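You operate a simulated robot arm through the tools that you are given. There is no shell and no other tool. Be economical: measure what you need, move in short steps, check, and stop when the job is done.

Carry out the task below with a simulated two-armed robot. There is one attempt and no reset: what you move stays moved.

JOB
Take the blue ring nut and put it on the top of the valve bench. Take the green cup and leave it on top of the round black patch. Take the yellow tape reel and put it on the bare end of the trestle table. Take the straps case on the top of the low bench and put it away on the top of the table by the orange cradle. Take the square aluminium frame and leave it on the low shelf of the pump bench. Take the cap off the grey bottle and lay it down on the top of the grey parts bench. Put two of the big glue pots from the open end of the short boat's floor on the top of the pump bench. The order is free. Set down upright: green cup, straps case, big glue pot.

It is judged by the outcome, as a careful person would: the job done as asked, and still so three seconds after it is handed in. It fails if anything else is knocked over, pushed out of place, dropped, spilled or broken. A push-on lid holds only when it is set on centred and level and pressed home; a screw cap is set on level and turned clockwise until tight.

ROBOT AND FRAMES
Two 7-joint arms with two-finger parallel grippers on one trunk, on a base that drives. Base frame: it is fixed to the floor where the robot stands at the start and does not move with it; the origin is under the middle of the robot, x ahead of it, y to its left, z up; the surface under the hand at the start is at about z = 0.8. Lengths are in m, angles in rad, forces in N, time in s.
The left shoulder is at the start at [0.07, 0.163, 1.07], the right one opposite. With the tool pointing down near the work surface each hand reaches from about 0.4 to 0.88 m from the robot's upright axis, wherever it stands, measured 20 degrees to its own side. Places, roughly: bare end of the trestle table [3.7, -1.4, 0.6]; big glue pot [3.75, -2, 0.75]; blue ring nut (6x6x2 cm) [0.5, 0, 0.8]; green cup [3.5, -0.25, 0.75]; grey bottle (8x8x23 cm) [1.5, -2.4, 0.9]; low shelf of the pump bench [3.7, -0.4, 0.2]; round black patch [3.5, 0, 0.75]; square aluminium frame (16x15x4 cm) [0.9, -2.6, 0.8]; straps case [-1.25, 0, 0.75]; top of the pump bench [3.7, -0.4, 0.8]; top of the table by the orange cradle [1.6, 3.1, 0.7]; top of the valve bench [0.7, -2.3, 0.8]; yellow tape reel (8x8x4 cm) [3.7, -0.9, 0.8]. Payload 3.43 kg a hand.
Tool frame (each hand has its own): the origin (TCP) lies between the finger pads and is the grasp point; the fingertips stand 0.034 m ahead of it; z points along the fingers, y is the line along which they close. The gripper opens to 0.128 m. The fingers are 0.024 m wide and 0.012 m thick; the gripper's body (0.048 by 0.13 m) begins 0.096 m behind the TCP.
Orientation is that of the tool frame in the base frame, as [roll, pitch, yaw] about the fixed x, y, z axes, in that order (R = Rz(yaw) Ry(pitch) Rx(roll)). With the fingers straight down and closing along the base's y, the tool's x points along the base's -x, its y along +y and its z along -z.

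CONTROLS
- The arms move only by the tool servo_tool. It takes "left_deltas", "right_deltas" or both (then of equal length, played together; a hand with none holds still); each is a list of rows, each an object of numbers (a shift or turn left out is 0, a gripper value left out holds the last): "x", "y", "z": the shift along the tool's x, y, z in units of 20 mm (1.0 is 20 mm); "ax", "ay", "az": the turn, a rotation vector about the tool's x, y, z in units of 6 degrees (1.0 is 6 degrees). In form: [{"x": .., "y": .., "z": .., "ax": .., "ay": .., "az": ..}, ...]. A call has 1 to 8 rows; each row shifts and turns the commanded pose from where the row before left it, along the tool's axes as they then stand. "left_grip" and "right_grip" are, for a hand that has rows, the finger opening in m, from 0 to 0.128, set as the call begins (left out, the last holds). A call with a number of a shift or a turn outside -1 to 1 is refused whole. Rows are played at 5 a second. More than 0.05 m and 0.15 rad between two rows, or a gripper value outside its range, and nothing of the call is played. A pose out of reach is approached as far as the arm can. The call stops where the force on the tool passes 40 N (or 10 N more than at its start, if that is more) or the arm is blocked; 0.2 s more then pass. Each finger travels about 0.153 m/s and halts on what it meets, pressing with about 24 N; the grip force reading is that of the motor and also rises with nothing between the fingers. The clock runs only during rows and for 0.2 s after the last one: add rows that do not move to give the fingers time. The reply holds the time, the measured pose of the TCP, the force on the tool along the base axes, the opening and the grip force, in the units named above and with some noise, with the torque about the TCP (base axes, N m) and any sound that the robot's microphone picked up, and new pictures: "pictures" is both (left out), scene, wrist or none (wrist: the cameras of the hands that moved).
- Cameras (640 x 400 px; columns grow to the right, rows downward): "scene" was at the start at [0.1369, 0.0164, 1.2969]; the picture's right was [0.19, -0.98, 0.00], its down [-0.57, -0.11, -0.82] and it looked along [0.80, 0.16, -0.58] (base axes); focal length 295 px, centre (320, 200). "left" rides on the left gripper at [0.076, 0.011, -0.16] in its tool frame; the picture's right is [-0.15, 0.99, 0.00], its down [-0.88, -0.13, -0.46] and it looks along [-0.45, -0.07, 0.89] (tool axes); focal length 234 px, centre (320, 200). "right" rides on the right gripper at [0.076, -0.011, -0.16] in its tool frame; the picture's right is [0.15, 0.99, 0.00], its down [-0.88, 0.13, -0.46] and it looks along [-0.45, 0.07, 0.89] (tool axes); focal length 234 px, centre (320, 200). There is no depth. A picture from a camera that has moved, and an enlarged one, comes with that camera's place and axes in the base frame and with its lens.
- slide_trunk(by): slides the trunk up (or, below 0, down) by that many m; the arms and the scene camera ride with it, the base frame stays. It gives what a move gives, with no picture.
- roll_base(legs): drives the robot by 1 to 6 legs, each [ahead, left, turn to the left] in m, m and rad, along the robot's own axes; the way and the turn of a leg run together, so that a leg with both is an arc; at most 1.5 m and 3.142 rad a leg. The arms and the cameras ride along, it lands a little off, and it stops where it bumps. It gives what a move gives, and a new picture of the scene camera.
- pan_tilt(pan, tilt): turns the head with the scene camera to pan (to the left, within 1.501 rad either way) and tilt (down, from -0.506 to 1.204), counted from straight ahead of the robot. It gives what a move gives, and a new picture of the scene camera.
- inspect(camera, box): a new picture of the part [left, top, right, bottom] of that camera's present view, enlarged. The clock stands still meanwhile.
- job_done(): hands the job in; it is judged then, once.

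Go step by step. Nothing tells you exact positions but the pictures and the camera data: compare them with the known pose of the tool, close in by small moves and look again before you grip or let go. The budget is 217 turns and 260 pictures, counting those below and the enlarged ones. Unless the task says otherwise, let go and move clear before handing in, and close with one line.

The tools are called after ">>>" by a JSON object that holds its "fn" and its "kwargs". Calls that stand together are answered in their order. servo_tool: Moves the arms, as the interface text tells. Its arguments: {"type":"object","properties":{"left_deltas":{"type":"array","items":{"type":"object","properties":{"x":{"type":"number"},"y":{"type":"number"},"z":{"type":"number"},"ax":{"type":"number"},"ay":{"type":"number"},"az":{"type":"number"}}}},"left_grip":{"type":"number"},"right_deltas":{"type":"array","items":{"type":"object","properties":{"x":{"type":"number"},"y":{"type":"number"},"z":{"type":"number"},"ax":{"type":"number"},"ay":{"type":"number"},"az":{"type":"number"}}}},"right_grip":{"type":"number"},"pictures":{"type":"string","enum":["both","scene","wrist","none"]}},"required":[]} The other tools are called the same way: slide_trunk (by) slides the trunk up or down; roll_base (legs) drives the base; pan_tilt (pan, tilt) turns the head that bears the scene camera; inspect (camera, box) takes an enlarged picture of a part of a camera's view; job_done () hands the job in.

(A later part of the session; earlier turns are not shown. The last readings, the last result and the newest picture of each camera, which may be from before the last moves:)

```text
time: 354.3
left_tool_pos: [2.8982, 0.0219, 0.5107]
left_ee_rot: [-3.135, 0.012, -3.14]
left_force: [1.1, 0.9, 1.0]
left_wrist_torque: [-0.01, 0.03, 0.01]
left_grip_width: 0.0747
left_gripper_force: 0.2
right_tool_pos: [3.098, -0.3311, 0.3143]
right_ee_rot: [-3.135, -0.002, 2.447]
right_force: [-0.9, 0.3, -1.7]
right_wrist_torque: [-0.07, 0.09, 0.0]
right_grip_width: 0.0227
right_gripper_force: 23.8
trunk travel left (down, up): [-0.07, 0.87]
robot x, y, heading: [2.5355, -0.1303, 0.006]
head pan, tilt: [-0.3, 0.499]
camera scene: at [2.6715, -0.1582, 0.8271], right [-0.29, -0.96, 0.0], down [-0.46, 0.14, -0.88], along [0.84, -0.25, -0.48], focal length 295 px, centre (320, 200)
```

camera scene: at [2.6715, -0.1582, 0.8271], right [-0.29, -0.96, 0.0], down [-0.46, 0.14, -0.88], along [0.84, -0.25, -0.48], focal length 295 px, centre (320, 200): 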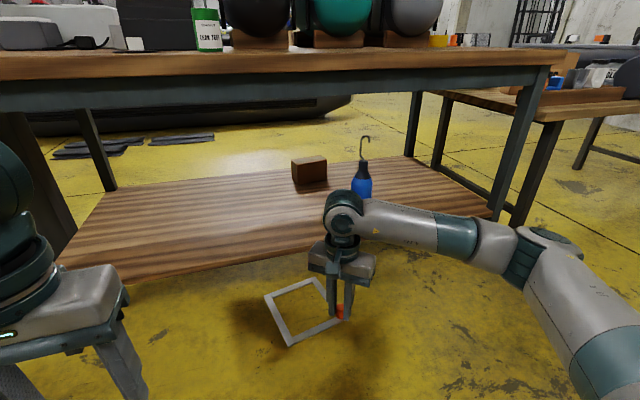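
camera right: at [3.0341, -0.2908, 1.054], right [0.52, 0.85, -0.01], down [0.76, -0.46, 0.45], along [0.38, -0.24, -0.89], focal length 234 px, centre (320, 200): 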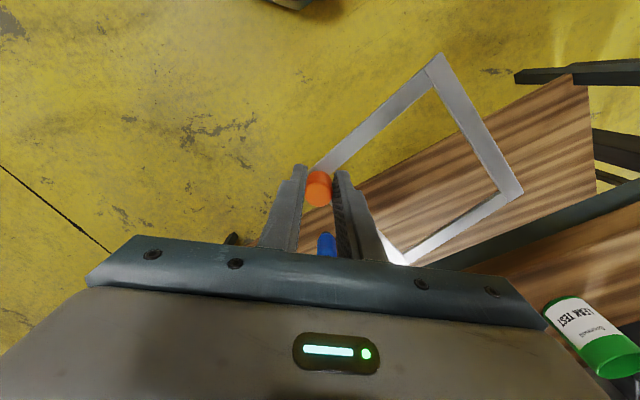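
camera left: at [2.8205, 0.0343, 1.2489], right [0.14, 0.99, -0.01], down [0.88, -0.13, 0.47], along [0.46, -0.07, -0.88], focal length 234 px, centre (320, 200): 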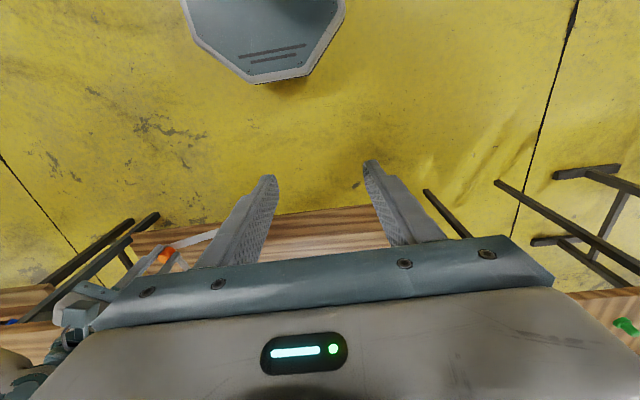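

The shelf front is clear. I drive 0.25 m ahead and extend the right arm 0.12 m onto the shelf.

>>> {"fn": "roll_base", "kwargs": {"legs": [[0.25, 0, 0]]}}

>>> {"fn": "servo_tool", "kwargs": {"right_deltas": [{"x": -0.766, "y": 0.643}, {"x": -0.766, "y": 0.643}, {"x": -0.766, "y": 0.643}, {"x": -0.766, "y": 0.643}, {"x": -0.766, "y": 0.643}, {"x": -0.766, "y": 0.643}, {}], "pictures": "both"}}

```text
time: 356.2
left_tool_pos: [3.1501, 0.0212, 0.5102]
left_ee_rot: [-3.134, 0.012, 3.138]
left_force: [0.2, 0.5, -0.4]
left_wrist_torque: [0.0, -0.01, -0.03]
left_grip_width: 0.0751
left_gripper_force: 0.0
right_tool_pos: [3.3477, -0.3331, 0.3133]
right_ee_rot: [-3.136, 0.0, 2.441]
right_force: [-0.9, 0.1, -2.1]
right_wrist_torque: [-0.09, 0.05, -0.01]
right_grip_width: 0.0231
right_gripper_force: 23.9
trunk travel left (down, up): [-0.07, 0.87]
robot x, y, heading: [2.7846, -0.1284, -0.002]
head pan, tilt: [-0.3, 0.499]
camera scene: at [2.9222, -0.1577, 0.8272], right [-0.29, -0.96, 0.0], down [-0.46, 0.14, -0.88], along [0.84, -0.26, -0.48], focal length 295 px, centre (320, 200)
```

scene: 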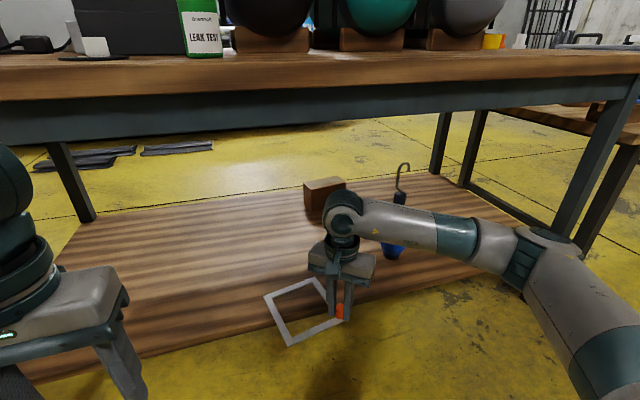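

```text
time: 357.8
left_tool_pos: [3.1499, 0.0223, 0.5092]
left_ee_rot: [-3.134, 0.013, 3.139]
left_force: [0.3, 0.5, -0.1]
left_wrist_torque: [0.03, 0.02, 0.01]
left_grip_width: 0.0752
left_gripper_force: 0.1
right_tool_pos: [3.467, -0.3326, 0.3128]
right_ee_rot: [-3.134, -0.003, 2.441]
right_force: [-0.6, 0.2, -2.4]
right_wrist_torque: [-0.1, 0.07, -0.01]
right_grip_width: 0.0229
right_gripper_force: 23.8
trunk travel left (down, up): [-0.07, 0.87]
robot x, y, heading: [2.7843, -0.1293, -0.001]
head pan, tilt: [-0.3, 0.499]
camera scene: at [2.9222, -0.1577, 0.8272], right [-0.29, -0.96, 0.0], down [-0.46, 0.14, -0.88], along [0.84, -0.26, -0.48], focal length 295 px, centre (320, 200)
camera right: at [3.403, -0.2904, 0.4727], right [0.52, 0.85, -0.01], down [0.76, -0.46, 0.45], along [0.38, -0.24, -0.89], focal length 234 px, centre (320, 200)
```

scene: 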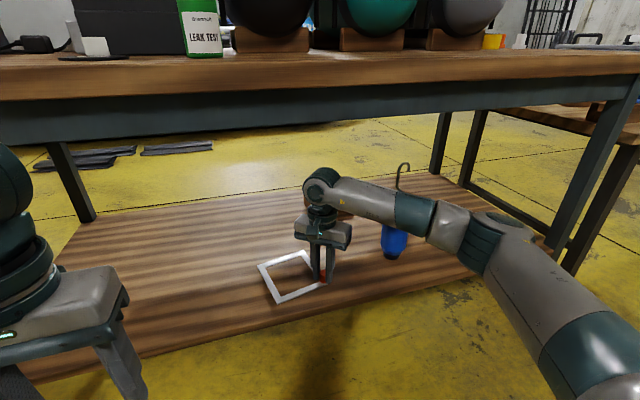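
right: 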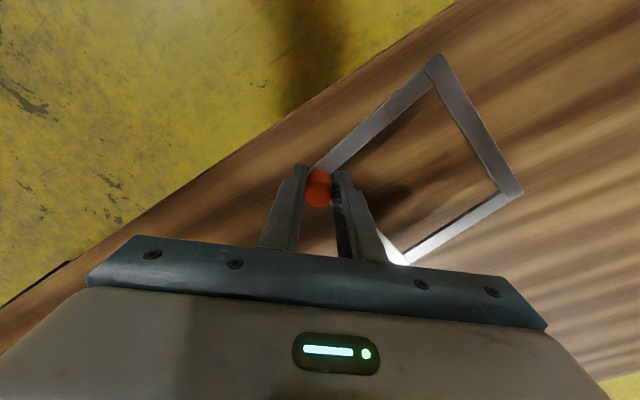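

>>> {"fn": "servo_tool", "kwargs": {"right_deltas": [{"x": -0.766, "y": 0.643}, {"z": 1}, {"z": 1}, {"z": 0.6}, {"z": 0.3}, {"z": 0.3}, {"z": 0.2}, {"z": 0.2}], "pictures": "wrist"}}

```text
time: 358.6
left_tool_pos: [3.1491, 0.0214, 0.5114]
left_ee_rot: [-3.133, 0.015, 3.139]
left_force: [-0.9, 0.4, 0.4]
left_wrist_torque: [0.03, 0.03, -0.01]
left_grip_width: 0.075
left_gripper_force: 0.1
right_tool_pos: [3.4896, -0.3331, 0.2841]
right_ee_rot: [3.139, 0.005, 2.44]
right_force: [-4.9, -0.4, 17.2]
right_wrist_torque: [-0.15, 0.25, -0.05]
right_grip_width: 0.0229
right_gripper_force: 24.1
trunk travel left (down, up): [-0.07, 0.87]
robot x, y, heading: [2.7834, -0.1306, 0.002]
head pan, tilt: [-0.3, 0.499]
stopped in row 4 (right hand): the force on the tool passed its limit at 72 N (the readings are from after the stop); the commanded pose is now the measured one
camera right: at [3.4233, -0.2912, 0.444], right [0.53, 0.85, 0.0], down [0.75, -0.47, 0.46], along [0.39, -0.24, -0.89], focal length 234 px, centre (320, 200)
```

right: 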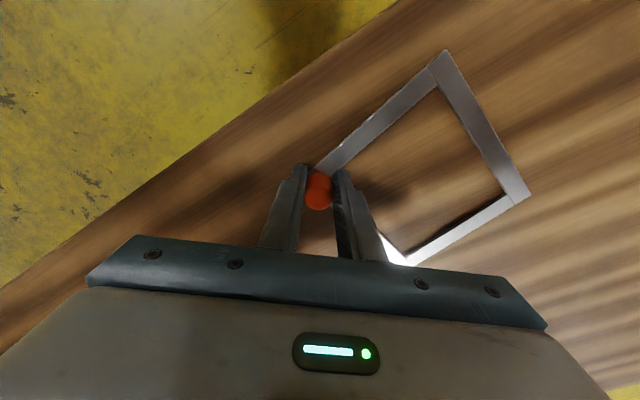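

The frame touched the shelf (z ≈ 0.24). I relieve slightly and open.

>>> {"fn": "servo_tool", "kwargs": {"right_deltas": [{"z": -0.05}, {}], "pictures": "none"}}

>>> {"fn": "servo_tool", "kwargs": {"right_deltas": [{}, {}, {}, {"z": -0.4}, {"z": -1}, {"z": -1}, {"z": -1}], "right_grip": 0.06, "pictures": "both"}}

```text
time: 359.2
left_tool_pos: [3.1498, 0.0211, 0.5109]
left_ee_rot: [-3.134, 0.014, 3.138]
left_force: [0.7, -0.2, 0.3]
left_wrist_torque: [-0.03, -0.03, 0.0]
left_grip_width: 0.075
left_gripper_force: 0.0
right_tool_pos: [3.4891, -0.3329, 0.2843]
right_ee_rot: [3.14, 0.006, 2.44]
right_force: [3.2, -1.0, 21.5]
right_wrist_torque: [0.18, 0.04, -0.11]
right_grip_width: 0.0231
right_gripper_force: 24.3
trunk travel left (down, up): [-0.07, 0.87]
robot x, y, heading: [2.7834, -0.1299, 0.003]
head pan, tilt: [-0.3, 0.499]
```

```text
time: 360.8
left_tool_pos: [3.1492, 0.0216, 0.5098]
left_ee_rot: [-3.134, 0.011, 3.138]
left_force: [-0.4, -0.9, -0.2]
left_wrist_torque: [-0.02, 0.01, 0.01]
left_grip_width: 0.0752
left_gripper_force: 0.0
right_tool_pos: [3.4886, -0.3326, 0.3498]
right_ee_rot: [-3.137, -0.001, 2.442]
right_force: [0.0, -0.3, 0.3]
right_wrist_torque: [-0.01, -0.01, 0.05]
right_grip_width: 0.06
right_gripper_force: 0.1
trunk travel left (down, up): [-0.07, 0.87]
robot x, y, heading: [2.7817, -0.1303, 0.002]
head pan, tilt: [-0.3, 0.499]
camera scene: at [2.922, -0.1578, 0.8271], right [-0.29, -0.96, 0.0], down [-0.46, 0.14, -0.88], along [0.84, -0.26, -0.48], focal length 295 px, centre (320, 200)
camera right: at [3.424, -0.291, 0.5094], right [0.53, 0.85, 0.0], down [0.76, -0.47, 0.46], along [0.39, -0.24, -0.89], focal length 234 px, centre (320, 200)
```

scene: 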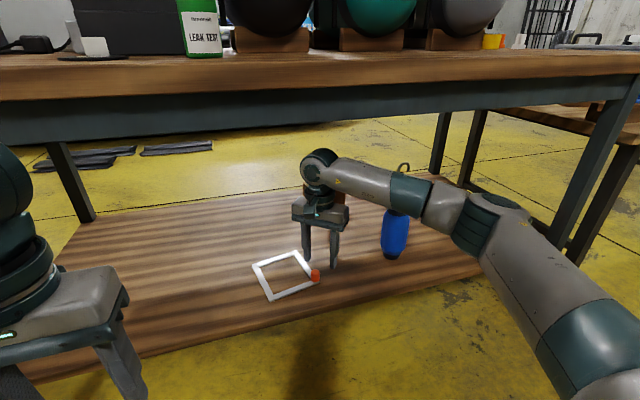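
right: 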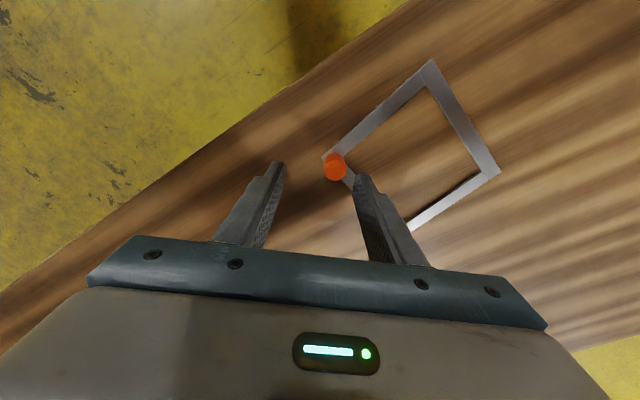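

The frame lies flat on the low shelf. I withdraw the arm, back away and raise the trunk.

>>> {"fn": "servo_tool", "kwargs": {"right_deltas": [{"x": 0.766, "y": -0.643}, {"x": 0.766, "y": -0.643}, {"x": 0.766, "y": -0.643}, {"x": 0.766, "y": -0.643}, {"x": 0.766, "y": -0.643}, {"x": 0.766, "y": -0.643}, {"x": 0.766, "y": -0.643}, {}], "pictures": "none"}}

>>> {"fn": "roll_base", "kwargs": {"legs": [[-0.3, 0, 0]]}}

>>> {"fn": "slide_trunk", "kwargs": {"by": 0.4}}

>>> {"fn": "slide_trunk", "kwargs": {"by": 0.18}}

>>> {"fn": "servo_tool", "kwargs": {"right_deltas": [{"az": -1, "z": -1}, {"az": -1, "z": -1}, {"az": -1, "z": -1}, {"az": -1, "z": -1}, {"az": -1, "z": -1}, {"az": -1, "z": -1}, {"az": -0.68}, {}], "right_grip": 0.128, "pictures": "none"}}

>>> {"fn": "pan_tilt", "kwargs": {"pan": 0.1, "tilt": 0.55}}

```text
time: 362.6
left_tool_pos: [3.15, 0.0221, 0.5097]
left_ee_rot: [-3.135, 0.012, 3.139]
left_force: [1.2, -0.3, -0.4]
left_wrist_torque: [0.0, 0.0, 0.0]
left_grip_width: 0.0751
left_gripper_force: 0.0
right_tool_pos: [3.3469, -0.3317, 0.3494]
right_ee_rot: [-3.14, 0.0, 2.44]
right_force: [0.0, -0.1, 1.3]
right_wrist_torque: [0.02, 0.03, -0.02]
right_grip_width: 0.0598
right_gripper_force: 0.0
trunk travel left (down, up): [-0.07, 0.87]
robot x, y, heading: [2.783, -0.1304, 0.007]
head pan, tilt: [-0.3, 0.499]
```

```text
time: 364.6
left_tool_pos: [2.8481, 0.0204, 0.51]
left_ee_rot: [-3.134, 0.011, 3.134]
left_force: [-0.3, 0.6, 0.1]
left_wrist_torque: [0.01, 0.0, 0.0]
left_grip_width: 0.0752
left_gripper_force: 0.1
right_tool_pos: [3.0457, -0.3346, 0.3497]
right_ee_rot: [-3.138, 0.002, 2.436]
right_force: [-0.1, -0.3, -0.3]
right_wrist_torque: [0.03, 0.02, 0.02]
right_grip_width: 0.06
right_gripper_force: 0.0
trunk travel left (down, up): [-0.07, 0.87]
robot x, y, heading: [2.4838, -0.129, -0.001]
head pan, tilt: [-0.3, 0.499]
camera scene: at [2.6199, -0.1582, 0.8272], right [-0.3, -0.95, 0.0], down [-0.46, 0.14, -0.88], along [0.84, -0.26, -0.48], focal length 295 px, centre (320, 200)
```

scene: 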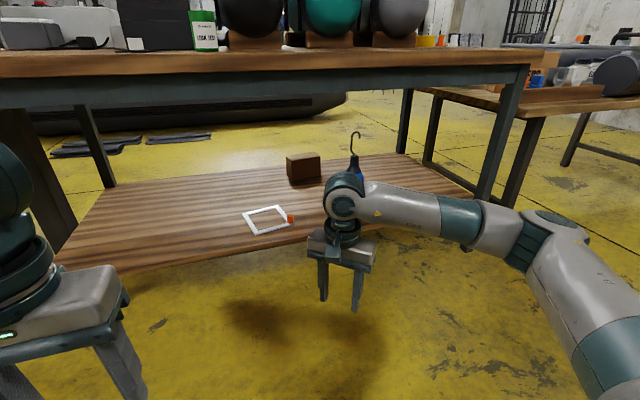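

```text
time: 368.5
left_tool_pos: [2.8489, 0.019, 0.9096]
left_ee_rot: [-3.136, 0.012, 3.132]
left_force: [0.2, -0.1, -0.1]
left_wrist_torque: [-0.01, 0.01, 0.0]
left_grip_width: 0.0749
left_gripper_force: 0.2
right_tool_pos: [3.0456, -0.3352, 0.7486]
right_ee_rot: [-3.139, 0.001, 2.436]
right_force: [-0.8, 0.2, -0.2]
right_wrist_torque: [-0.03, -0.01, 0.0]
right_grip_width: 0.0599
right_gripper_force: 0.1
trunk travel left (down, up): [-0.47, 0.47]
robot x, y, heading: [2.483, -0.1315, -0.006]
head pan, tilt: [-0.3, 0.499]
```

```text
time: 370.5
left_tool_pos: [2.8479, 0.0194, 1.0888]
left_ee_rot: [-3.137, 0.013, 3.132]
left_force: [-0.2, -0.1, 0.2]
left_wrist_torque: [-0.01, -0.01, 0.01]
left_grip_width: 0.075
left_gripper_force: 0.1
right_tool_pos: [3.0445, -0.3359, 0.9295]
right_ee_rot: [-3.139, 0.001, 2.437]
right_force: [1.0, 0.1, -0.1]
right_wrist_torque: [-0.01, 0.01, 0.0]
right_grip_width: 0.0599
right_gripper_force: 0.0
trunk travel left (down, up): [-0.65, 0.29]
robot x, y, heading: [2.4848, -0.129, -0.009]
head pan, tilt: [-0.3, 0.499]
```

```text
time: 372.3
left_tool_pos: [2.8492, 0.0204, 1.0897]
left_ee_rot: [-3.134, 0.012, 3.133]
left_force: [1.4, 0.5, -0.2]
left_wrist_torque: [0.0, -0.01, 0.01]
left_grip_width: 0.075
left_gripper_force: 0.0
right_tool_pos: [3.0459, -0.3362, 1.049]
right_ee_rot: [-3.139, 0.001, 3.138]
right_force: [0.2, 0.1, -0.2]
right_wrist_torque: [0.02, -0.01, -0.02]
right_grip_width: 0.1282
right_gripper_force: 0.1
trunk travel left (down, up): [-0.65, 0.29]
robot x, y, heading: [2.4844, -0.1294, -0.002]
head pan, tilt: [-0.3, 0.499]
```

```text
time: 373.1
left_tool_pos: [2.8483, 0.02, 1.0899]
left_ee_rot: [-3.135, 0.012, 3.133]
left_force: [0.7, 1.1, -0.9]
left_wrist_torque: [-0.01, 0.0, 0.02]
left_grip_width: 0.0748
left_gripper_force: 0.1
right_tool_pos: [3.0441, -0.335, 1.0492]
right_ee_rot: [-3.138, 0.002, 3.133]
right_force: [-0.1, -0.4, 0.1]
right_wrist_torque: [0.03, 0.03, -0.01]
right_grip_width: 0.1279
right_gripper_force: 0.0
trunk travel left (down, up): [-0.65, 0.29]
robot x, y, heading: [2.4805, -0.129, -0.001]
head pan, tilt: [0.099, 0.55]
camera scene: at [2.6226, -0.1225, 1.4026], right [0.1, -1.0, 0.0], down [-0.52, -0.05, -0.85], along [0.85, 0.08, -0.52], focal length 295 px, centre (320, 200)
```

scene: 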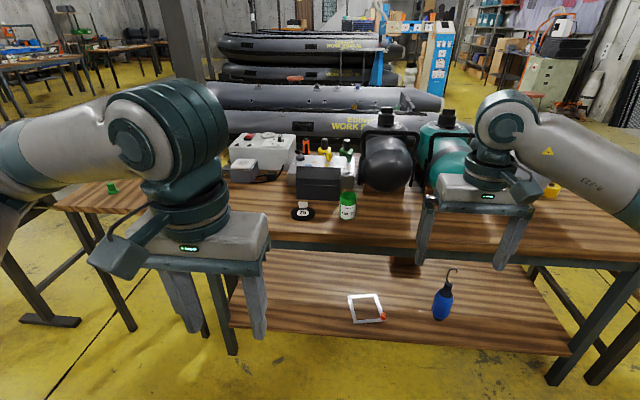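

The frame is well placed. Next the green cup: I take a close look at it and the black patch.

>>> {"fn": "inspect", "kwargs": {"camera": "scene", "box": [260, 160, 420, 260]}}

```text
4.00 times, centred on (340, 210) of scene
camera zoom: at [2.6226, -0.1225, 1.4026], right [0.1, -1.0, 0.0], down [-0.52, -0.05, -0.85], along [0.85, 0.08, -0.52], focal length 1182 px, centre (240, 160)
```

zoom: 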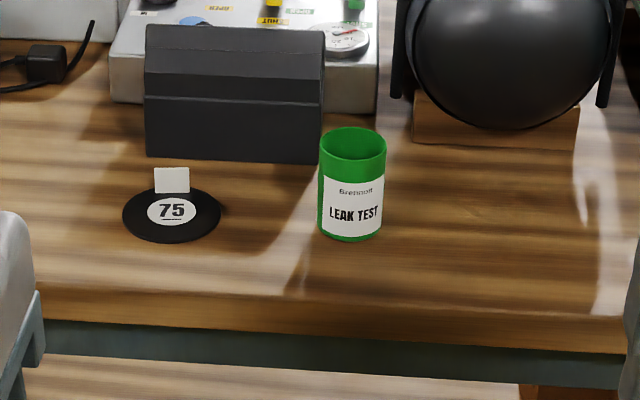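

Cup at ≈ [3.50, −0.14], patch centre at ≈ [3.505, 0.024], with a white tab at the patch's rear rim. I drive closer and bring the left hand over the cup.

>>> {"fn": "servo_tool", "kwargs": {"right_deltas": [{"x": 1}, {"x": 1}, {"x": 1}, {"x": 1}, {"x": 1}, {"y": -1}, {"y": -1}, {"y": -1}], "pictures": "none"}}

>>> {"fn": "roll_base", "kwargs": {"legs": [[0.4, -0.08, 0]]}}

>>> {"fn": "servo_tool", "kwargs": {"left_deltas": [{"x": -1, "y": -0.5}, {"x": -1, "y": -0.5}, {"x": -1, "y": -0.5}, {"x": -1, "y": -0.5}, {"x": -1, "y": -0.5}, {"x": -1, "y": -0.5}, {"x": -1, "y": -0.5}], "left_grip": 0.11, "pictures": "both"}}

```text
time: 374.9
left_tool_pos: [2.8484, 0.0186, 1.0903]
left_ee_rot: [-3.134, 0.013, 3.133]
left_force: [-0.3, -0.4, -0.1]
left_wrist_torque: [0.03, -0.02, 0.0]
left_grip_width: 0.0752
left_gripper_force: 0.1
right_tool_pos: [2.9429, -0.3947, 1.0496]
right_ee_rot: [-3.14, 0.0, 3.135]
right_force: [0.1, 0.0, -0.1]
right_wrist_torque: [0.01, 0.01, -0.03]
right_grip_width: 0.1278
right_gripper_force: 0.1
trunk travel left (down, up): [-0.65, 0.29]
robot x, y, heading: [2.486, -0.1283, -0.001]
head pan, tilt: [0.099, 0.55]
```

```text
time: 377.5
left_tool_pos: [3.2447, -0.0665, 1.0909]
left_ee_rot: [-3.136, 0.013, 3.128]
left_force: [-0.9, -0.6, 1.0]
left_wrist_torque: [0.0, -0.01, 0.0]
left_grip_width: 0.0751
left_gripper_force: 0.1
right_tool_pos: [3.3369, -0.4817, 1.0488]
right_ee_rot: [-3.14, -0.001, 3.127]
right_force: [0.2, -0.8, -0.1]
right_wrist_torque: [0.02, 0.03, 0.0]
right_grip_width: 0.1278
right_gripper_force: 0.0
trunk travel left (down, up): [-0.65, 0.29]
robot x, y, heading: [2.878, -0.2103, -0.013]
head pan, tilt: [0.099, 0.55]
camera scene: at [3.018, -0.2068, 1.4026], right [0.09, -1.0, 0.0], down [-0.52, -0.05, -0.85], along [0.85, 0.08, -0.52], focal length 295 px, centre (320, 200)
```

scene: 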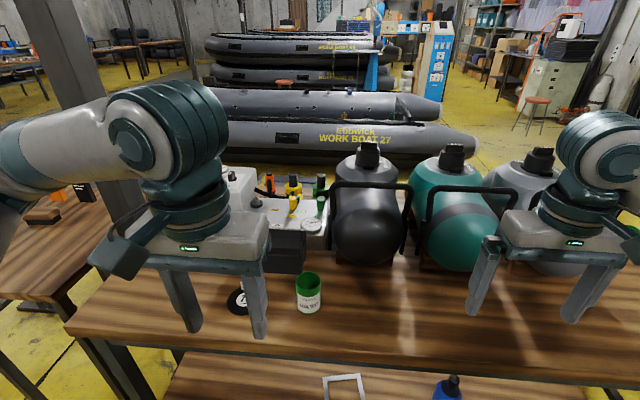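

```text
time: 379.1
left_tool_pos: [3.3844, -0.1389, 1.0923]
left_ee_rot: [-3.135, 0.012, 3.125]
left_force: [0.8, 0.3, 0.6]
left_wrist_torque: [0.03, 0.04, -0.06]
left_grip_width: 0.1097
left_gripper_force: 0.1
right_tool_pos: [3.338, -0.4815, 1.0481]
right_ee_rot: [-3.141, -0.002, 3.129]
right_force: [0.6, -0.8, -0.6]
right_wrist_torque: [0.0, 0.01, 0.01]
right_grip_width: 0.1283
right_gripper_force: 0.1
trunk travel left (down, up): [-0.65, 0.29]
robot x, y, heading: [2.8808, -0.2148, -0.009]
head pan, tilt: [0.099, 0.55]
camera scene: at [3.0185, -0.2074, 1.4025], right [0.09, -1.0, 0.0], down [-0.52, -0.05, -0.85], along [0.85, 0.08, -0.52], focal length 295 px, centre (320, 200)
camera left: at [3.3078, -0.1251, 1.2511], right [0.16, 0.99, -0.01], down [0.87, -0.14, 0.47], along [0.46, -0.08, -0.88], focal length 234 px, centre (320, 200)
```

scene: 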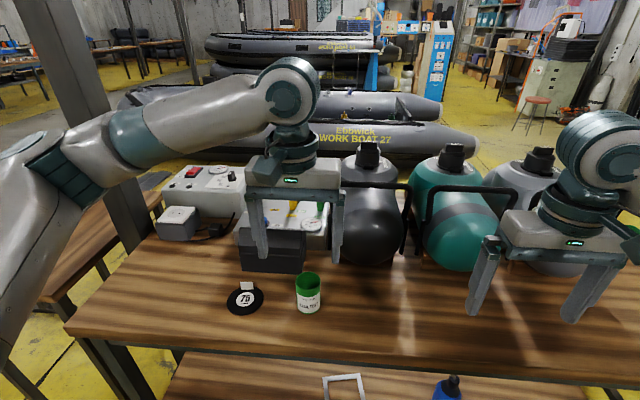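
left: 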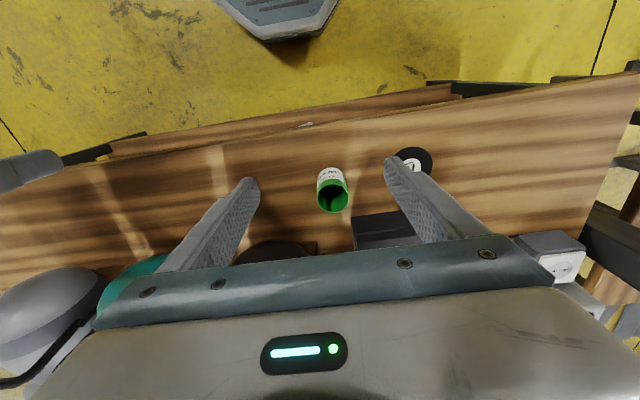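

Triangulated: cup centre ≈ [3.48, −0.134], rim at z ≈ 0.917. I move over and descend around it.

>>> {"fn": "servo_tool", "kwargs": {"left_deltas": [{"x": -1}, {"x": -1}, {"x": -1}, {"x": -1}, {"x": -0.8, "y": 0.3}, {"z": 1}, {"z": 1}, {"z": 1}], "pictures": "wrist"}}

```text
time: 380.9
left_tool_pos: [3.4802, -0.1344, 1.0344]
left_ee_rot: [-3.134, 0.013, 3.126]
left_force: [0.4, -0.1, 0.0]
left_wrist_torque: [-0.02, 0.03, 0.02]
left_grip_width: 0.11
left_gripper_force: 0.0
right_tool_pos: [3.3376, -0.4818, 1.05]
right_ee_rot: [-3.14, -0.001, 3.126]
right_force: [-0.4, -0.9, 0.4]
right_wrist_torque: [-0.02, 0.01, 0.02]
right_grip_width: 0.1281
right_gripper_force: 0.0
trunk travel left (down, up): [-0.65, 0.29]
robot x, y, heading: [2.8757, -0.2136, -0.01]
head pan, tilt: [0.099, 0.55]
camera left: at [3.4026, -0.1202, 1.193], right [0.16, 0.99, -0.01], down [0.87, -0.14, 0.47], along [0.46, -0.08, -0.88], focal length 234 px, centre (320, 200)
```

left: 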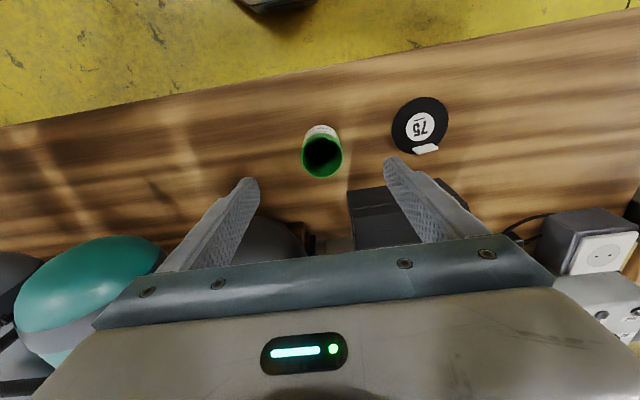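

>>> {"fn": "servo_tool", "kwargs": {"left_deltas": [{"z": 1, "x": -0.45}, {"z": 1}, {"z": 1}, {"z": 1}, {"z": 1}, {"z": 1}], "pictures": "wrist"}}

```text
time: 382.3
left_tool_pos: [3.4919, -0.1345, 0.9143]
left_ee_rot: [-3.132, 0.012, 3.125]
left_force: [1.0, -0.1, 0.4]
left_wrist_torque: [0.01, 0.03, 0.0]
left_grip_width: 0.11
left_gripper_force: 0.0
right_tool_pos: [3.3366, -0.4817, 1.0487]
right_ee_rot: [-3.14, -0.001, 3.126]
right_force: [0.3, -0.8, -0.3]
right_wrist_torque: [0.02, 0.03, -0.02]
right_grip_width: 0.1279
right_gripper_force: 0.1
trunk travel left (down, up): [-0.65, 0.29]
robot x, y, heading: [2.8774, -0.2195, -0.013]
head pan, tilt: [0.099, 0.55]
camera left: at [3.4141, -0.1212, 1.0733], right [0.16, 0.99, -0.01], down [0.87, -0.14, 0.47], along [0.46, -0.08, -0.88], focal length 234 px, centre (320, 200)
```

left: 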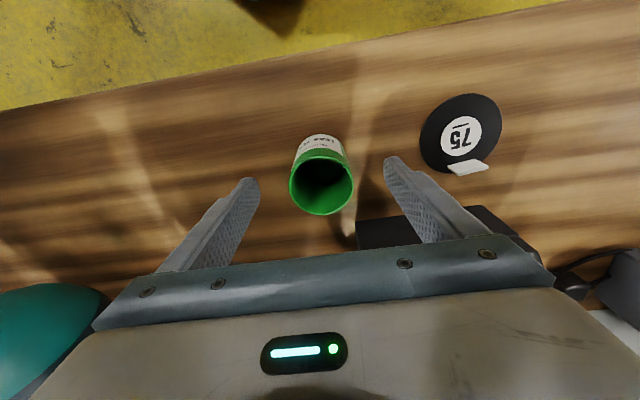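

>>> {"fn": "servo_tool", "kwargs": {"left_deltas": [{"z": 1, "x": -0.45}, {"z": 1}, {}], "pictures": "wrist"}}

```text
time: 383.1
left_tool_pos: [3.5007, -0.1353, 0.873]
left_ee_rot: [-3.135, 0.011, 3.126]
left_force: [-0.1, -0.4, -0.8]
left_wrist_torque: [-0.01, -0.03, -0.01]
left_grip_width: 0.11
left_gripper_force: 0.1
right_tool_pos: [3.3383, -0.4824, 1.0495]
right_ee_rot: [-3.14, 0.001, 3.128]
right_force: [0.0, 0.2, -0.3]
right_wrist_torque: [-0.02, 0.0, 0.01]
right_grip_width: 0.1279
right_gripper_force: 0.0
trunk travel left (down, up): [-0.65, 0.29]
robot x, y, heading: [2.8792, -0.2152, -0.012]
head pan, tilt: [0.099, 0.55]
camera left: at [3.4227, -0.1212, 1.0327], right [0.16, 0.99, -0.01], down [0.87, -0.14, 0.47], along [0.46, -0.08, -0.88], focal length 234 px, centre (320, 200)
```

left: 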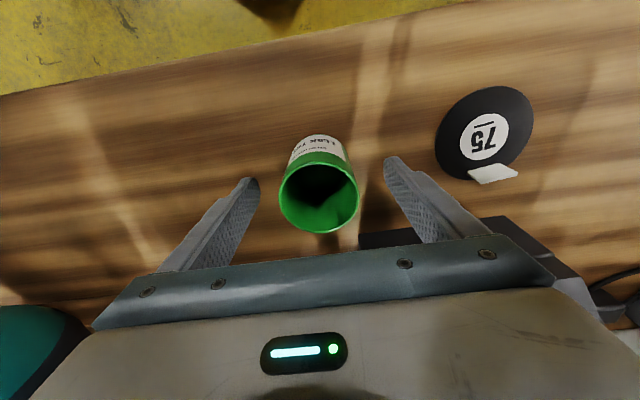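

>>> {"fn": "servo_tool", "kwargs": {"left_deltas": [{"z": 1}, {"z": 1}, {}], "pictures": "wrist"}}

```text
time: 383.9
left_tool_pos: [3.5002, -0.1349, 0.835]
left_ee_rot: [-3.135, 0.013, 3.125]
left_force: [-1.0, -0.3, 5.0]
left_wrist_torque: [0.29, 0.1, 0.03]
left_grip_width: 0.1099
left_gripper_force: 0.6
right_tool_pos: [3.3364, -0.4816, 1.0497]
right_ee_rot: [-3.139, 0.0, 3.129]
right_force: [0.2, 0.0, -0.3]
right_wrist_torque: [0.02, 0.01, 0.01]
right_grip_width: 0.128
right_gripper_force: 0.0
trunk travel left (down, up): [-0.65, 0.29]
robot x, y, heading: [2.8776, -0.2133, -0.005]
head pan, tilt: [0.099, 0.55]
camera left: at [3.4234, -0.1213, 0.9935], right [0.16, 0.99, -0.01], down [0.87, -0.14, 0.47], along [0.46, -0.08, -0.88], focal length 234 px, centre (320, 200)
```

left: 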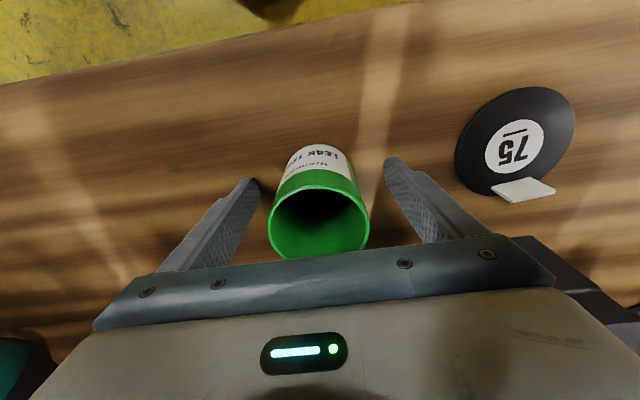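

The fingertips touch the bench (z ≈ 0.80). I rise a few mm and close on the cup.

>>> {"fn": "servo_tool", "kwargs": {"left_deltas": [{"z": -0.4}, {}], "left_grip": 0.11, "pictures": "none"}}

>>> {"fn": "servo_tool", "kwargs": {"left_deltas": [{}, {}, {}, {}, {"z": -0.3}, {"z": -0.5}, {}], "left_grip": 0.03, "pictures": "both"}}

```text
time: 384.5
left_tool_pos: [3.5022, -0.1354, 0.8409]
left_ee_rot: [-3.133, 0.012, 3.126]
left_force: [-0.1, 0.9, 0.3]
left_wrist_torque: [-0.02, 0.0, 0.01]
left_grip_width: 0.1098
left_gripper_force: 0.0
right_tool_pos: [3.3365, -0.4814, 1.0496]
right_ee_rot: [-3.14, 0.0, 3.127]
right_force: [0.4, 0.6, 0.0]
right_wrist_torque: [-0.03, 0.03, -0.02]
right_grip_width: 0.1278
right_gripper_force: 0.1
trunk travel left (down, up): [-0.65, 0.29]
robot x, y, heading: [2.877, -0.2148, -0.01]
head pan, tilt: [0.099, 0.55]
```

```text
time: 386.1
left_tool_pos: [3.5016, -0.1356, 0.8583]
left_ee_rot: [-3.135, 0.013, 3.126]
left_force: [0.3, 0.4, -1.0]
left_wrist_torque: [-0.03, 0.02, 0.03]
left_grip_width: 0.0564
left_gripper_force: 24.1
right_tool_pos: [3.3364, -0.4819, 1.0495]
right_ee_rot: [-3.141, 0.0, 3.129]
right_force: [0.0, 0.3, 0.4]
right_wrist_torque: [-0.05, 0.01, -0.01]
right_grip_width: 0.1279
right_gripper_force: 0.1
trunk travel left (down, up): [-0.65, 0.29]
robot x, y, heading: [2.8785, -0.2142, -0.012]
head pan, tilt: [0.099, 0.55]
camera scene: at [3.0182, -0.2067, 1.4026], right [0.09, -1.0, 0.0], down [-0.52, -0.05, -0.85], along [0.85, 0.08, -0.52], focal length 295 px, centre (320, 200)
camera left: at [3.4237, -0.1221, 1.0176], right [0.16, 0.99, -0.01], down [0.87, -0.14, 0.47], along [0.46, -0.08, -0.88], focal length 234 px, centre (320, 200)
```

scene: 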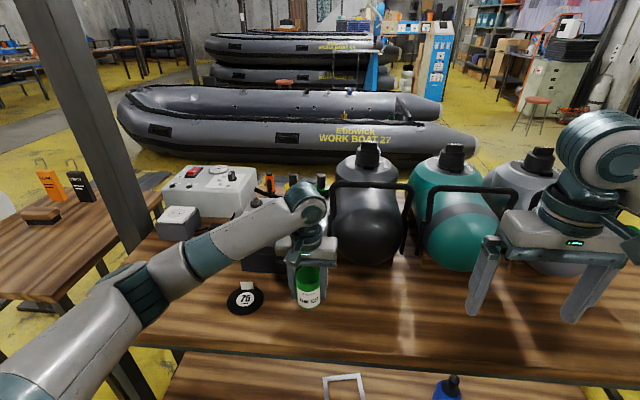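
left: 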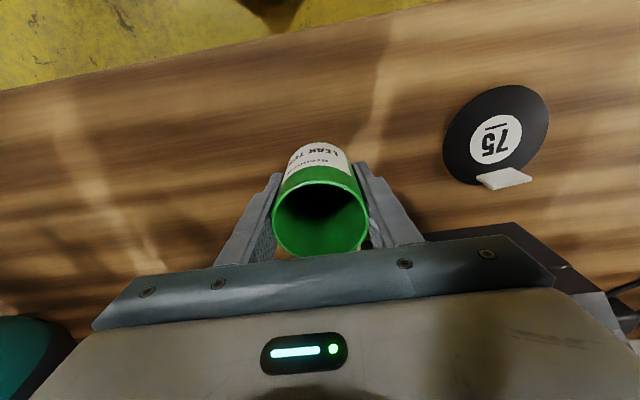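

The cup is held. I raise it a bit and carry it 0.165 m left over the patch.

>>> {"fn": "servo_tool", "kwargs": {"left_deltas": [{"z": -1}, {"z": -1}, {"y": 1}, {"y": 1}, {"y": 1}, {"y": 1}, {"y": 1}, {"y": 1}], "pictures": "none"}}

>>> {"fn": "servo_tool", "kwargs": {"left_deltas": [{"y": 1}, {"y": 1}, {"y": 0.2, "x": 0.1}, {}], "pictures": "both"}}

```text
time: 387.9
left_tool_pos: [3.5008, -0.0143, 0.8963]
left_ee_rot: [-3.135, 0.011, 3.125]
left_force: [0.6, 0.5, -0.6]
left_wrist_torque: [-0.02, 0.01, 0.04]
left_grip_width: 0.0567
left_gripper_force: 24.8
right_tool_pos: [3.3366, -0.4818, 1.0492]
right_ee_rot: [-3.138, 0.002, 3.129]
right_force: [0.1, 0.3, -1.0]
right_wrist_torque: [0.0, -0.03, -0.01]
right_grip_width: 0.1281
right_gripper_force: 0.1
trunk travel left (down, up): [-0.65, 0.29]
robot x, y, heading: [2.8815, -0.2145, -0.012]
head pan, tilt: [0.099, 0.55]
```

```text
time: 388.9
left_tool_pos: [3.5012, 0.0283, 0.8953]
left_ee_rot: [-3.136, 0.012, 3.126]
left_force: [-0.4, -1.0, -2.2]
left_wrist_torque: [0.02, 0.0, -0.02]
left_grip_width: 0.0562
left_gripper_force: 24.1
right_tool_pos: [3.3375, -0.4813, 1.0489]
right_ee_rot: [-3.139, 0.001, 3.128]
right_force: [0.0, -0.6, 0.3]
right_wrist_torque: [-0.01, -0.01, -0.04]
right_grip_width: 0.128
right_gripper_force: 0.1
trunk travel left (down, up): [-0.65, 0.29]
robot x, y, heading: [2.8727, -0.2143, -0.007]
head pan, tilt: [0.099, 0.55]
camera scene: at [3.0181, -0.2065, 1.4026], right [0.09, -1.0, 0.0], down [-0.52, -0.05, -0.85], along [0.85, 0.08, -0.52], focal length 295 px, centre (320, 200)
camera left: at [3.4234, 0.0418, 1.0546], right [0.16, 0.99, -0.01], down [0.87, -0.14, 0.47], along [0.46, -0.08, -0.88], focal length 234 px, centre (320, 200)
```

scene: 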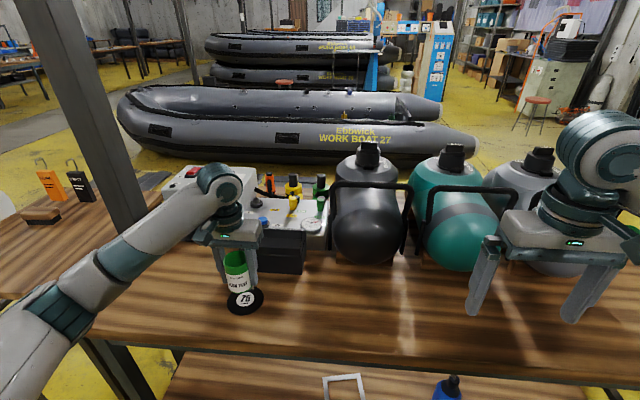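
left: 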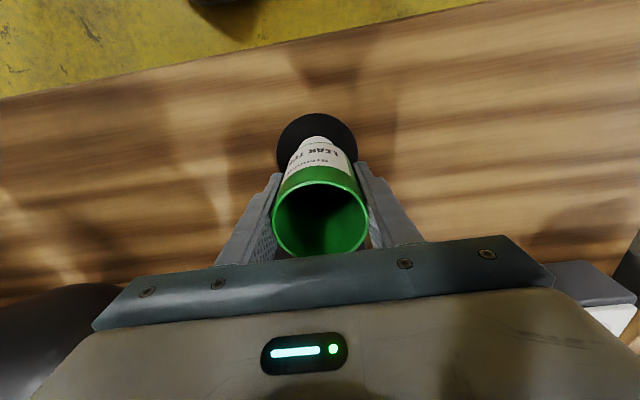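

The cup is centred above the patch. I lower gently to contact.

>>> {"fn": "servo_tool", "kwargs": {"left_deltas": [{"z": 1, "y": -0.1}, {"z": 0.7, "x": 0.1}, {"z": 0.2}, {"z": 0.2}, {"z": 0.15}, {"z": 0.15}, {"z": 0.1}], "pictures": "wrist"}}

```text
time: 390.5
left_tool_pos: [3.4995, 0.026, 0.846]
left_ee_rot: [-3.132, 0.012, 3.125]
left_force: [-0.4, 0.2, -1.5]
left_wrist_torque: [0.0, 0.01, -0.01]
left_grip_width: 0.0566
left_gripper_force: 23.8
right_tool_pos: [3.3363, -0.4811, 1.0479]
right_ee_rot: [-3.139, 0.0, 3.127]
right_force: [-0.1, -0.1, -0.4]
right_wrist_torque: [0.0, 0.0, -0.03]
right_grip_width: 0.128
right_gripper_force: 0.0
trunk travel left (down, up): [-0.65, 0.29]
robot x, y, heading: [2.8769, -0.2137, -0.009]
head pan, tilt: [0.099, 0.55]
camera left: at [3.4221, 0.0398, 1.0057], right [0.16, 0.99, -0.01], down [0.87, -0.14, 0.47], along [0.46, -0.08, -0.88], focal length 234 px, centre (320, 200)
```

left: 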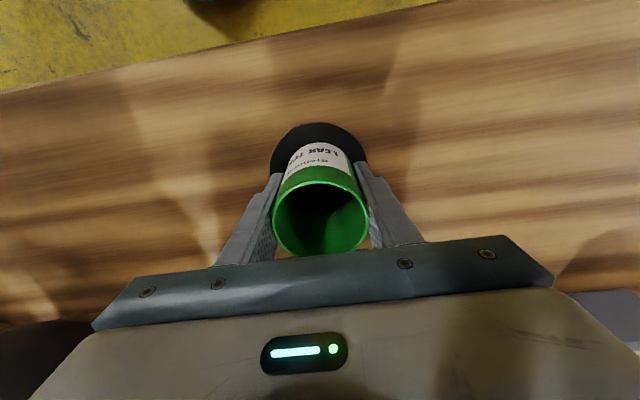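

>>> {"fn": "servo_tool", "kwargs": {"left_deltas": [{"z": 0.1}, {"z": 0.1}, {"z": 0.1}, {"z": 0.1}, {"z": 0.1}], "pictures": "wrist"}}

```text
time: 391.7
left_tool_pos: [3.5003, 0.0259, 0.8422]
left_ee_rot: [-3.133, 0.022, 3.128]
left_force: [-6.8, -1.5, 20.9]
left_wrist_torque: [0.21, 0.49, 0.06]
left_grip_width: 0.0565
left_gripper_force: 24.1
right_tool_pos: [3.3349, -0.4829, 1.0499]
right_ee_rot: [-3.14, 0.0, 3.127]
right_force: [0.3, -0.1, -0.2]
right_wrist_torque: [0.02, 0.01, -0.02]
right_grip_width: 0.1279
right_gripper_force: 0.1
trunk travel left (down, up): [-0.65, 0.29]
robot x, y, heading: [2.8787, -0.2142, -0.008]
head pan, tilt: [0.099, 0.55]
stopped in row 5 (left hand): the force on the tool passed its limit at 42 N (the readings are from after the stop); the commanded pose is now the measured one
camera left: at [3.4209, 0.0401, 1.0007], right [0.16, 0.99, -0.01], down [0.87, -0.14, 0.48], along [0.47, -0.08, -0.88], focal length 234 px, centre (320, 200)
```

left: 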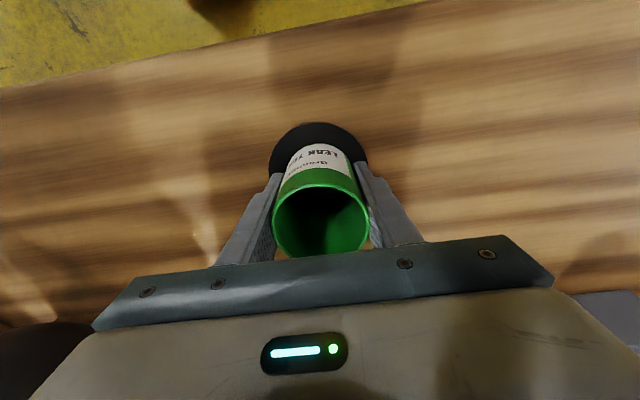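

The cup is down on the patch. I ease the press, open, and rise.

>>> {"fn": "servo_tool", "kwargs": {"left_deltas": [{"z": -0.1}, {}], "pictures": "none"}}

>>> {"fn": "servo_tool", "kwargs": {"left_deltas": [{}, {}, {}, {"z": -0.5}, {"z": -1}, {"z": -1}, {"z": -1}, {"z": -1}], "left_grip": 0.1, "pictures": "none"}}

>>> {"fn": "servo_tool", "kwargs": {"left_deltas": [{"z": -1}, {"z": -1}, {"z": -1}, {"z": -1, "x": 1}, {"z": -1, "x": 1}, {"z": -1, "x": 1}, {"x": 1}, {"x": 1}], "pictures": "both"}}

```text
time: 392.3
left_tool_pos: [3.5, 0.0256, 0.844]
left_ee_rot: [-3.132, 0.02, 3.127]
left_force: [-0.4, 0.4, 16.5]
left_wrist_torque: [0.15, 0.14, -0.02]
left_grip_width: 0.0564
left_gripper_force: 24.0
right_tool_pos: [3.3353, -0.4824, 1.0497]
right_ee_rot: [-3.139, 0.002, 3.128]
right_force: [-1.4, 0.0, -0.4]
right_wrist_torque: [-0.01, -0.02, 0.04]
right_grip_width: 0.1278
right_gripper_force: 0.0
trunk travel left (down, up): [-0.65, 0.29]
robot x, y, heading: [2.8785, -0.2128, -0.015]
head pan, tilt: [0.099, 0.55]
```

```text
time: 394.1
left_tool_pos: [3.4991, 0.0266, 0.9331]
left_ee_rot: [-3.133, 0.018, 3.126]
left_force: [0.6, -0.5, -0.7]
left_wrist_torque: [0.0, 0.03, -0.01]
left_grip_width: 0.1
left_gripper_force: 0.2
right_tool_pos: [3.3359, -0.4811, 1.0484]
right_ee_rot: [-3.139, 0.001, 3.127]
right_force: [1.2, -0.9, 0.3]
right_wrist_torque: [0.03, 0.02, -0.01]
right_grip_width: 0.1277
right_gripper_force: 0.0
trunk travel left (down, up): [-0.65, 0.29]
robot x, y, heading: [2.8761, -0.2146, -0.006]
head pan, tilt: [0.099, 0.55]
```

```text
time: 395.9
left_tool_pos: [3.3969, 0.0291, 1.0492]
left_ee_rot: [-3.134, 0.019, 3.129]
left_force: [0.1, 0.5, 0.8]
left_wrist_torque: [0.02, 0.01, 0.01]
left_grip_width: 0.0999
left_gripper_force: 0.1
right_tool_pos: [3.3367, -0.4804, 1.0483]
right_ee_rot: [-3.14, -0.001, 3.127]
right_force: [-0.4, -0.4, -0.4]
right_wrist_torque: [0.0, 0.01, 0.0]
right_grip_width: 0.1282
right_gripper_force: 0.0
trunk travel left (down, up): [-0.65, 0.29]
robot x, y, heading: [2.877, -0.2135, -0.005]
head pan, tilt: [0.099, 0.55]
camera scene: at [3.0174, -0.2067, 1.4027], right [0.09, -1.0, 0.0], down [-0.52, -0.05, -0.85], along [0.85, 0.08, -0.52], focal length 295 px, centre (320, 200)
camera left: at [3.318, 0.0427, 1.2082], right [0.16, 0.99, -0.01], down [0.87, -0.14, 0.47], along [0.47, -0.08, -0.88], focal length 234 px, centre (320, 200)
```

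scene: 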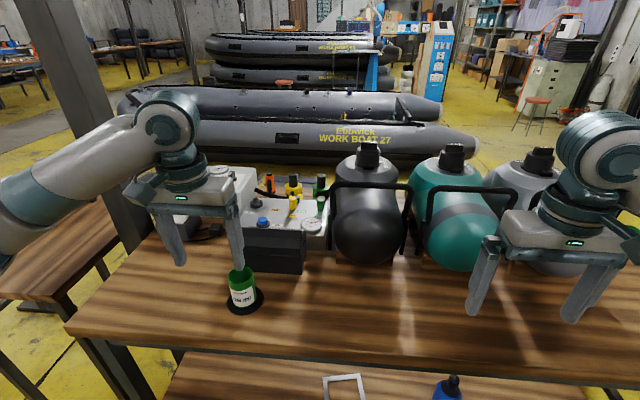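
left: 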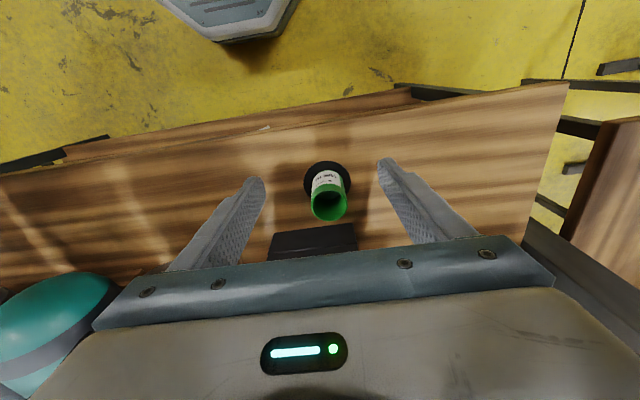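

The green cup stands on the patch. Now the tape reel: I back up and look to the right.

>>> {"fn": "roll_base", "kwargs": {"legs": [[-0.25, 0, 0], [0, -0.7, 0]]}}

>>> {"fn": "pan_tilt", "kwargs": {"pan": -0.15, "tilt": 0.5}}

```text
time: 401.2
left_tool_pos: [3.1389, -0.6778, 1.0486]
left_ee_rot: [-3.133, 0.02, 3.124]
left_force: [-0.3, -0.2, -0.2]
left_wrist_torque: [0.0, -0.01, -0.01]
left_grip_width: 0.0999
left_gripper_force: 0.0
right_tool_pos: [3.0748, -1.187, 1.0484]
right_ee_rot: [-3.14, 0.001, 3.123]
right_force: [0.0, 0.2, -0.3]
right_wrist_torque: [0.03, 0.01, 0.01]
right_grip_width: 0.128
right_gripper_force: 0.1
trunk travel left (down, up): [-0.65, 0.29]
robot x, y, heading: [2.618, -0.9155, -0.012]
head pan, tilt: [0.099, 0.55]
camera scene: at [2.7577, -0.9116, 1.4026], right [0.08, -1.0, 0.0], down [-0.52, -0.04, -0.85], along [0.85, 0.07, -0.52], focal length 295 px, centre (320, 200)
```

scene: 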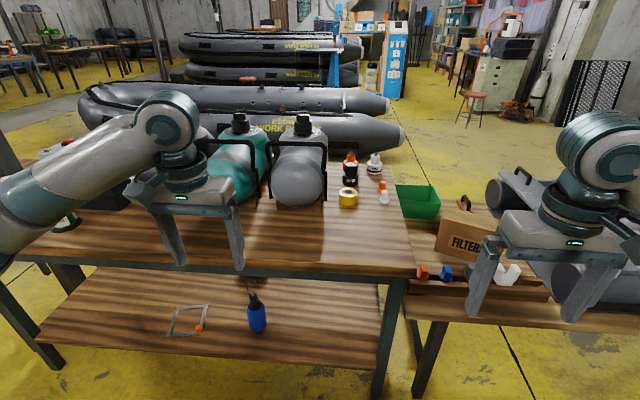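

```text
time: 402.0
left_tool_pos: [3.1382, -0.6769, 1.0499]
left_ee_rot: [-3.133, 0.019, 3.123]
left_force: [-0.8, -0.5, -0.5]
left_wrist_torque: [0.0, 0.0, 0.01]
left_grip_width: 0.0997
left_gripper_force: 0.0
right_tool_pos: [3.0769, -1.1876, 1.0482]
right_ee_rot: [-3.14, 0.0, 3.124]
right_force: [0.0, 0.3, 0.9]
right_wrist_torque: [0.01, -0.02, 0.01]
right_grip_width: 0.1281
right_gripper_force: 0.0
trunk travel left (down, up): [-0.65, 0.29]
robot x, y, heading: [2.6149, -0.9193, -0.019]
head pan, tilt: [-0.15, 0.499]
camera scene: at [2.7579, -0.9339, 1.4072], right [-0.16, -0.99, 0.0], down [-0.47, 0.08, -0.88], along [0.87, -0.14, -0.48], focal length 295 px, centre (320, 200)
```

scene: 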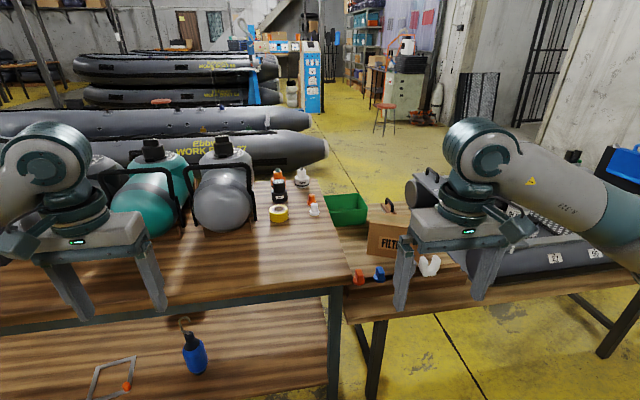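

>>> {"fn": "inspect", "kwargs": {"camera": "scene", "box": [250, 150, 410, 250]}}

>>> {"fn": "inspect", "kwargs": {"camera": "scene", "box": [330, 150, 640, 344]}}

```text
4.00 times, centred on (330, 200) of scene
camera zoom: at [2.7579, -0.9339, 1.4072], right [-0.16, -0.99, 0.0], down [-0.47, 0.08, -0.88], along [0.87, -0.14, -0.48], focal length 1182 px, centre (280, 200)
```

zoom: 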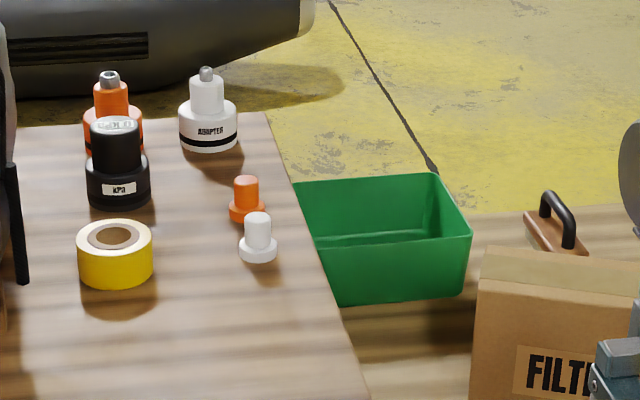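

```text
2.06 times, centred on (485, 247) of scene
camera zoom: at [2.7579, -0.9339, 1.4072], right [-0.16, -0.99, 0.0], down [-0.47, 0.08, -0.88], along [0.87, -0.14, -0.48], focal length 609 px, centre (-20, 103)
```

zoom: 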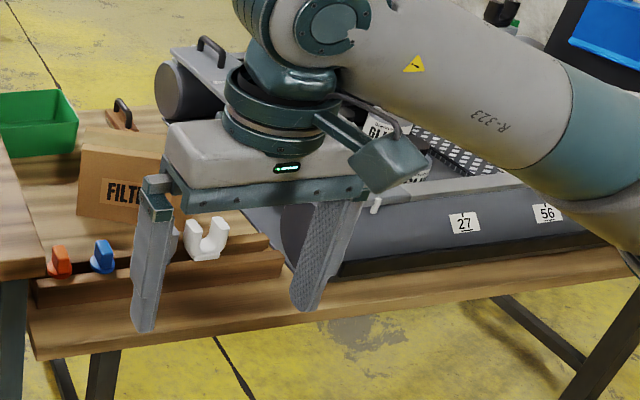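

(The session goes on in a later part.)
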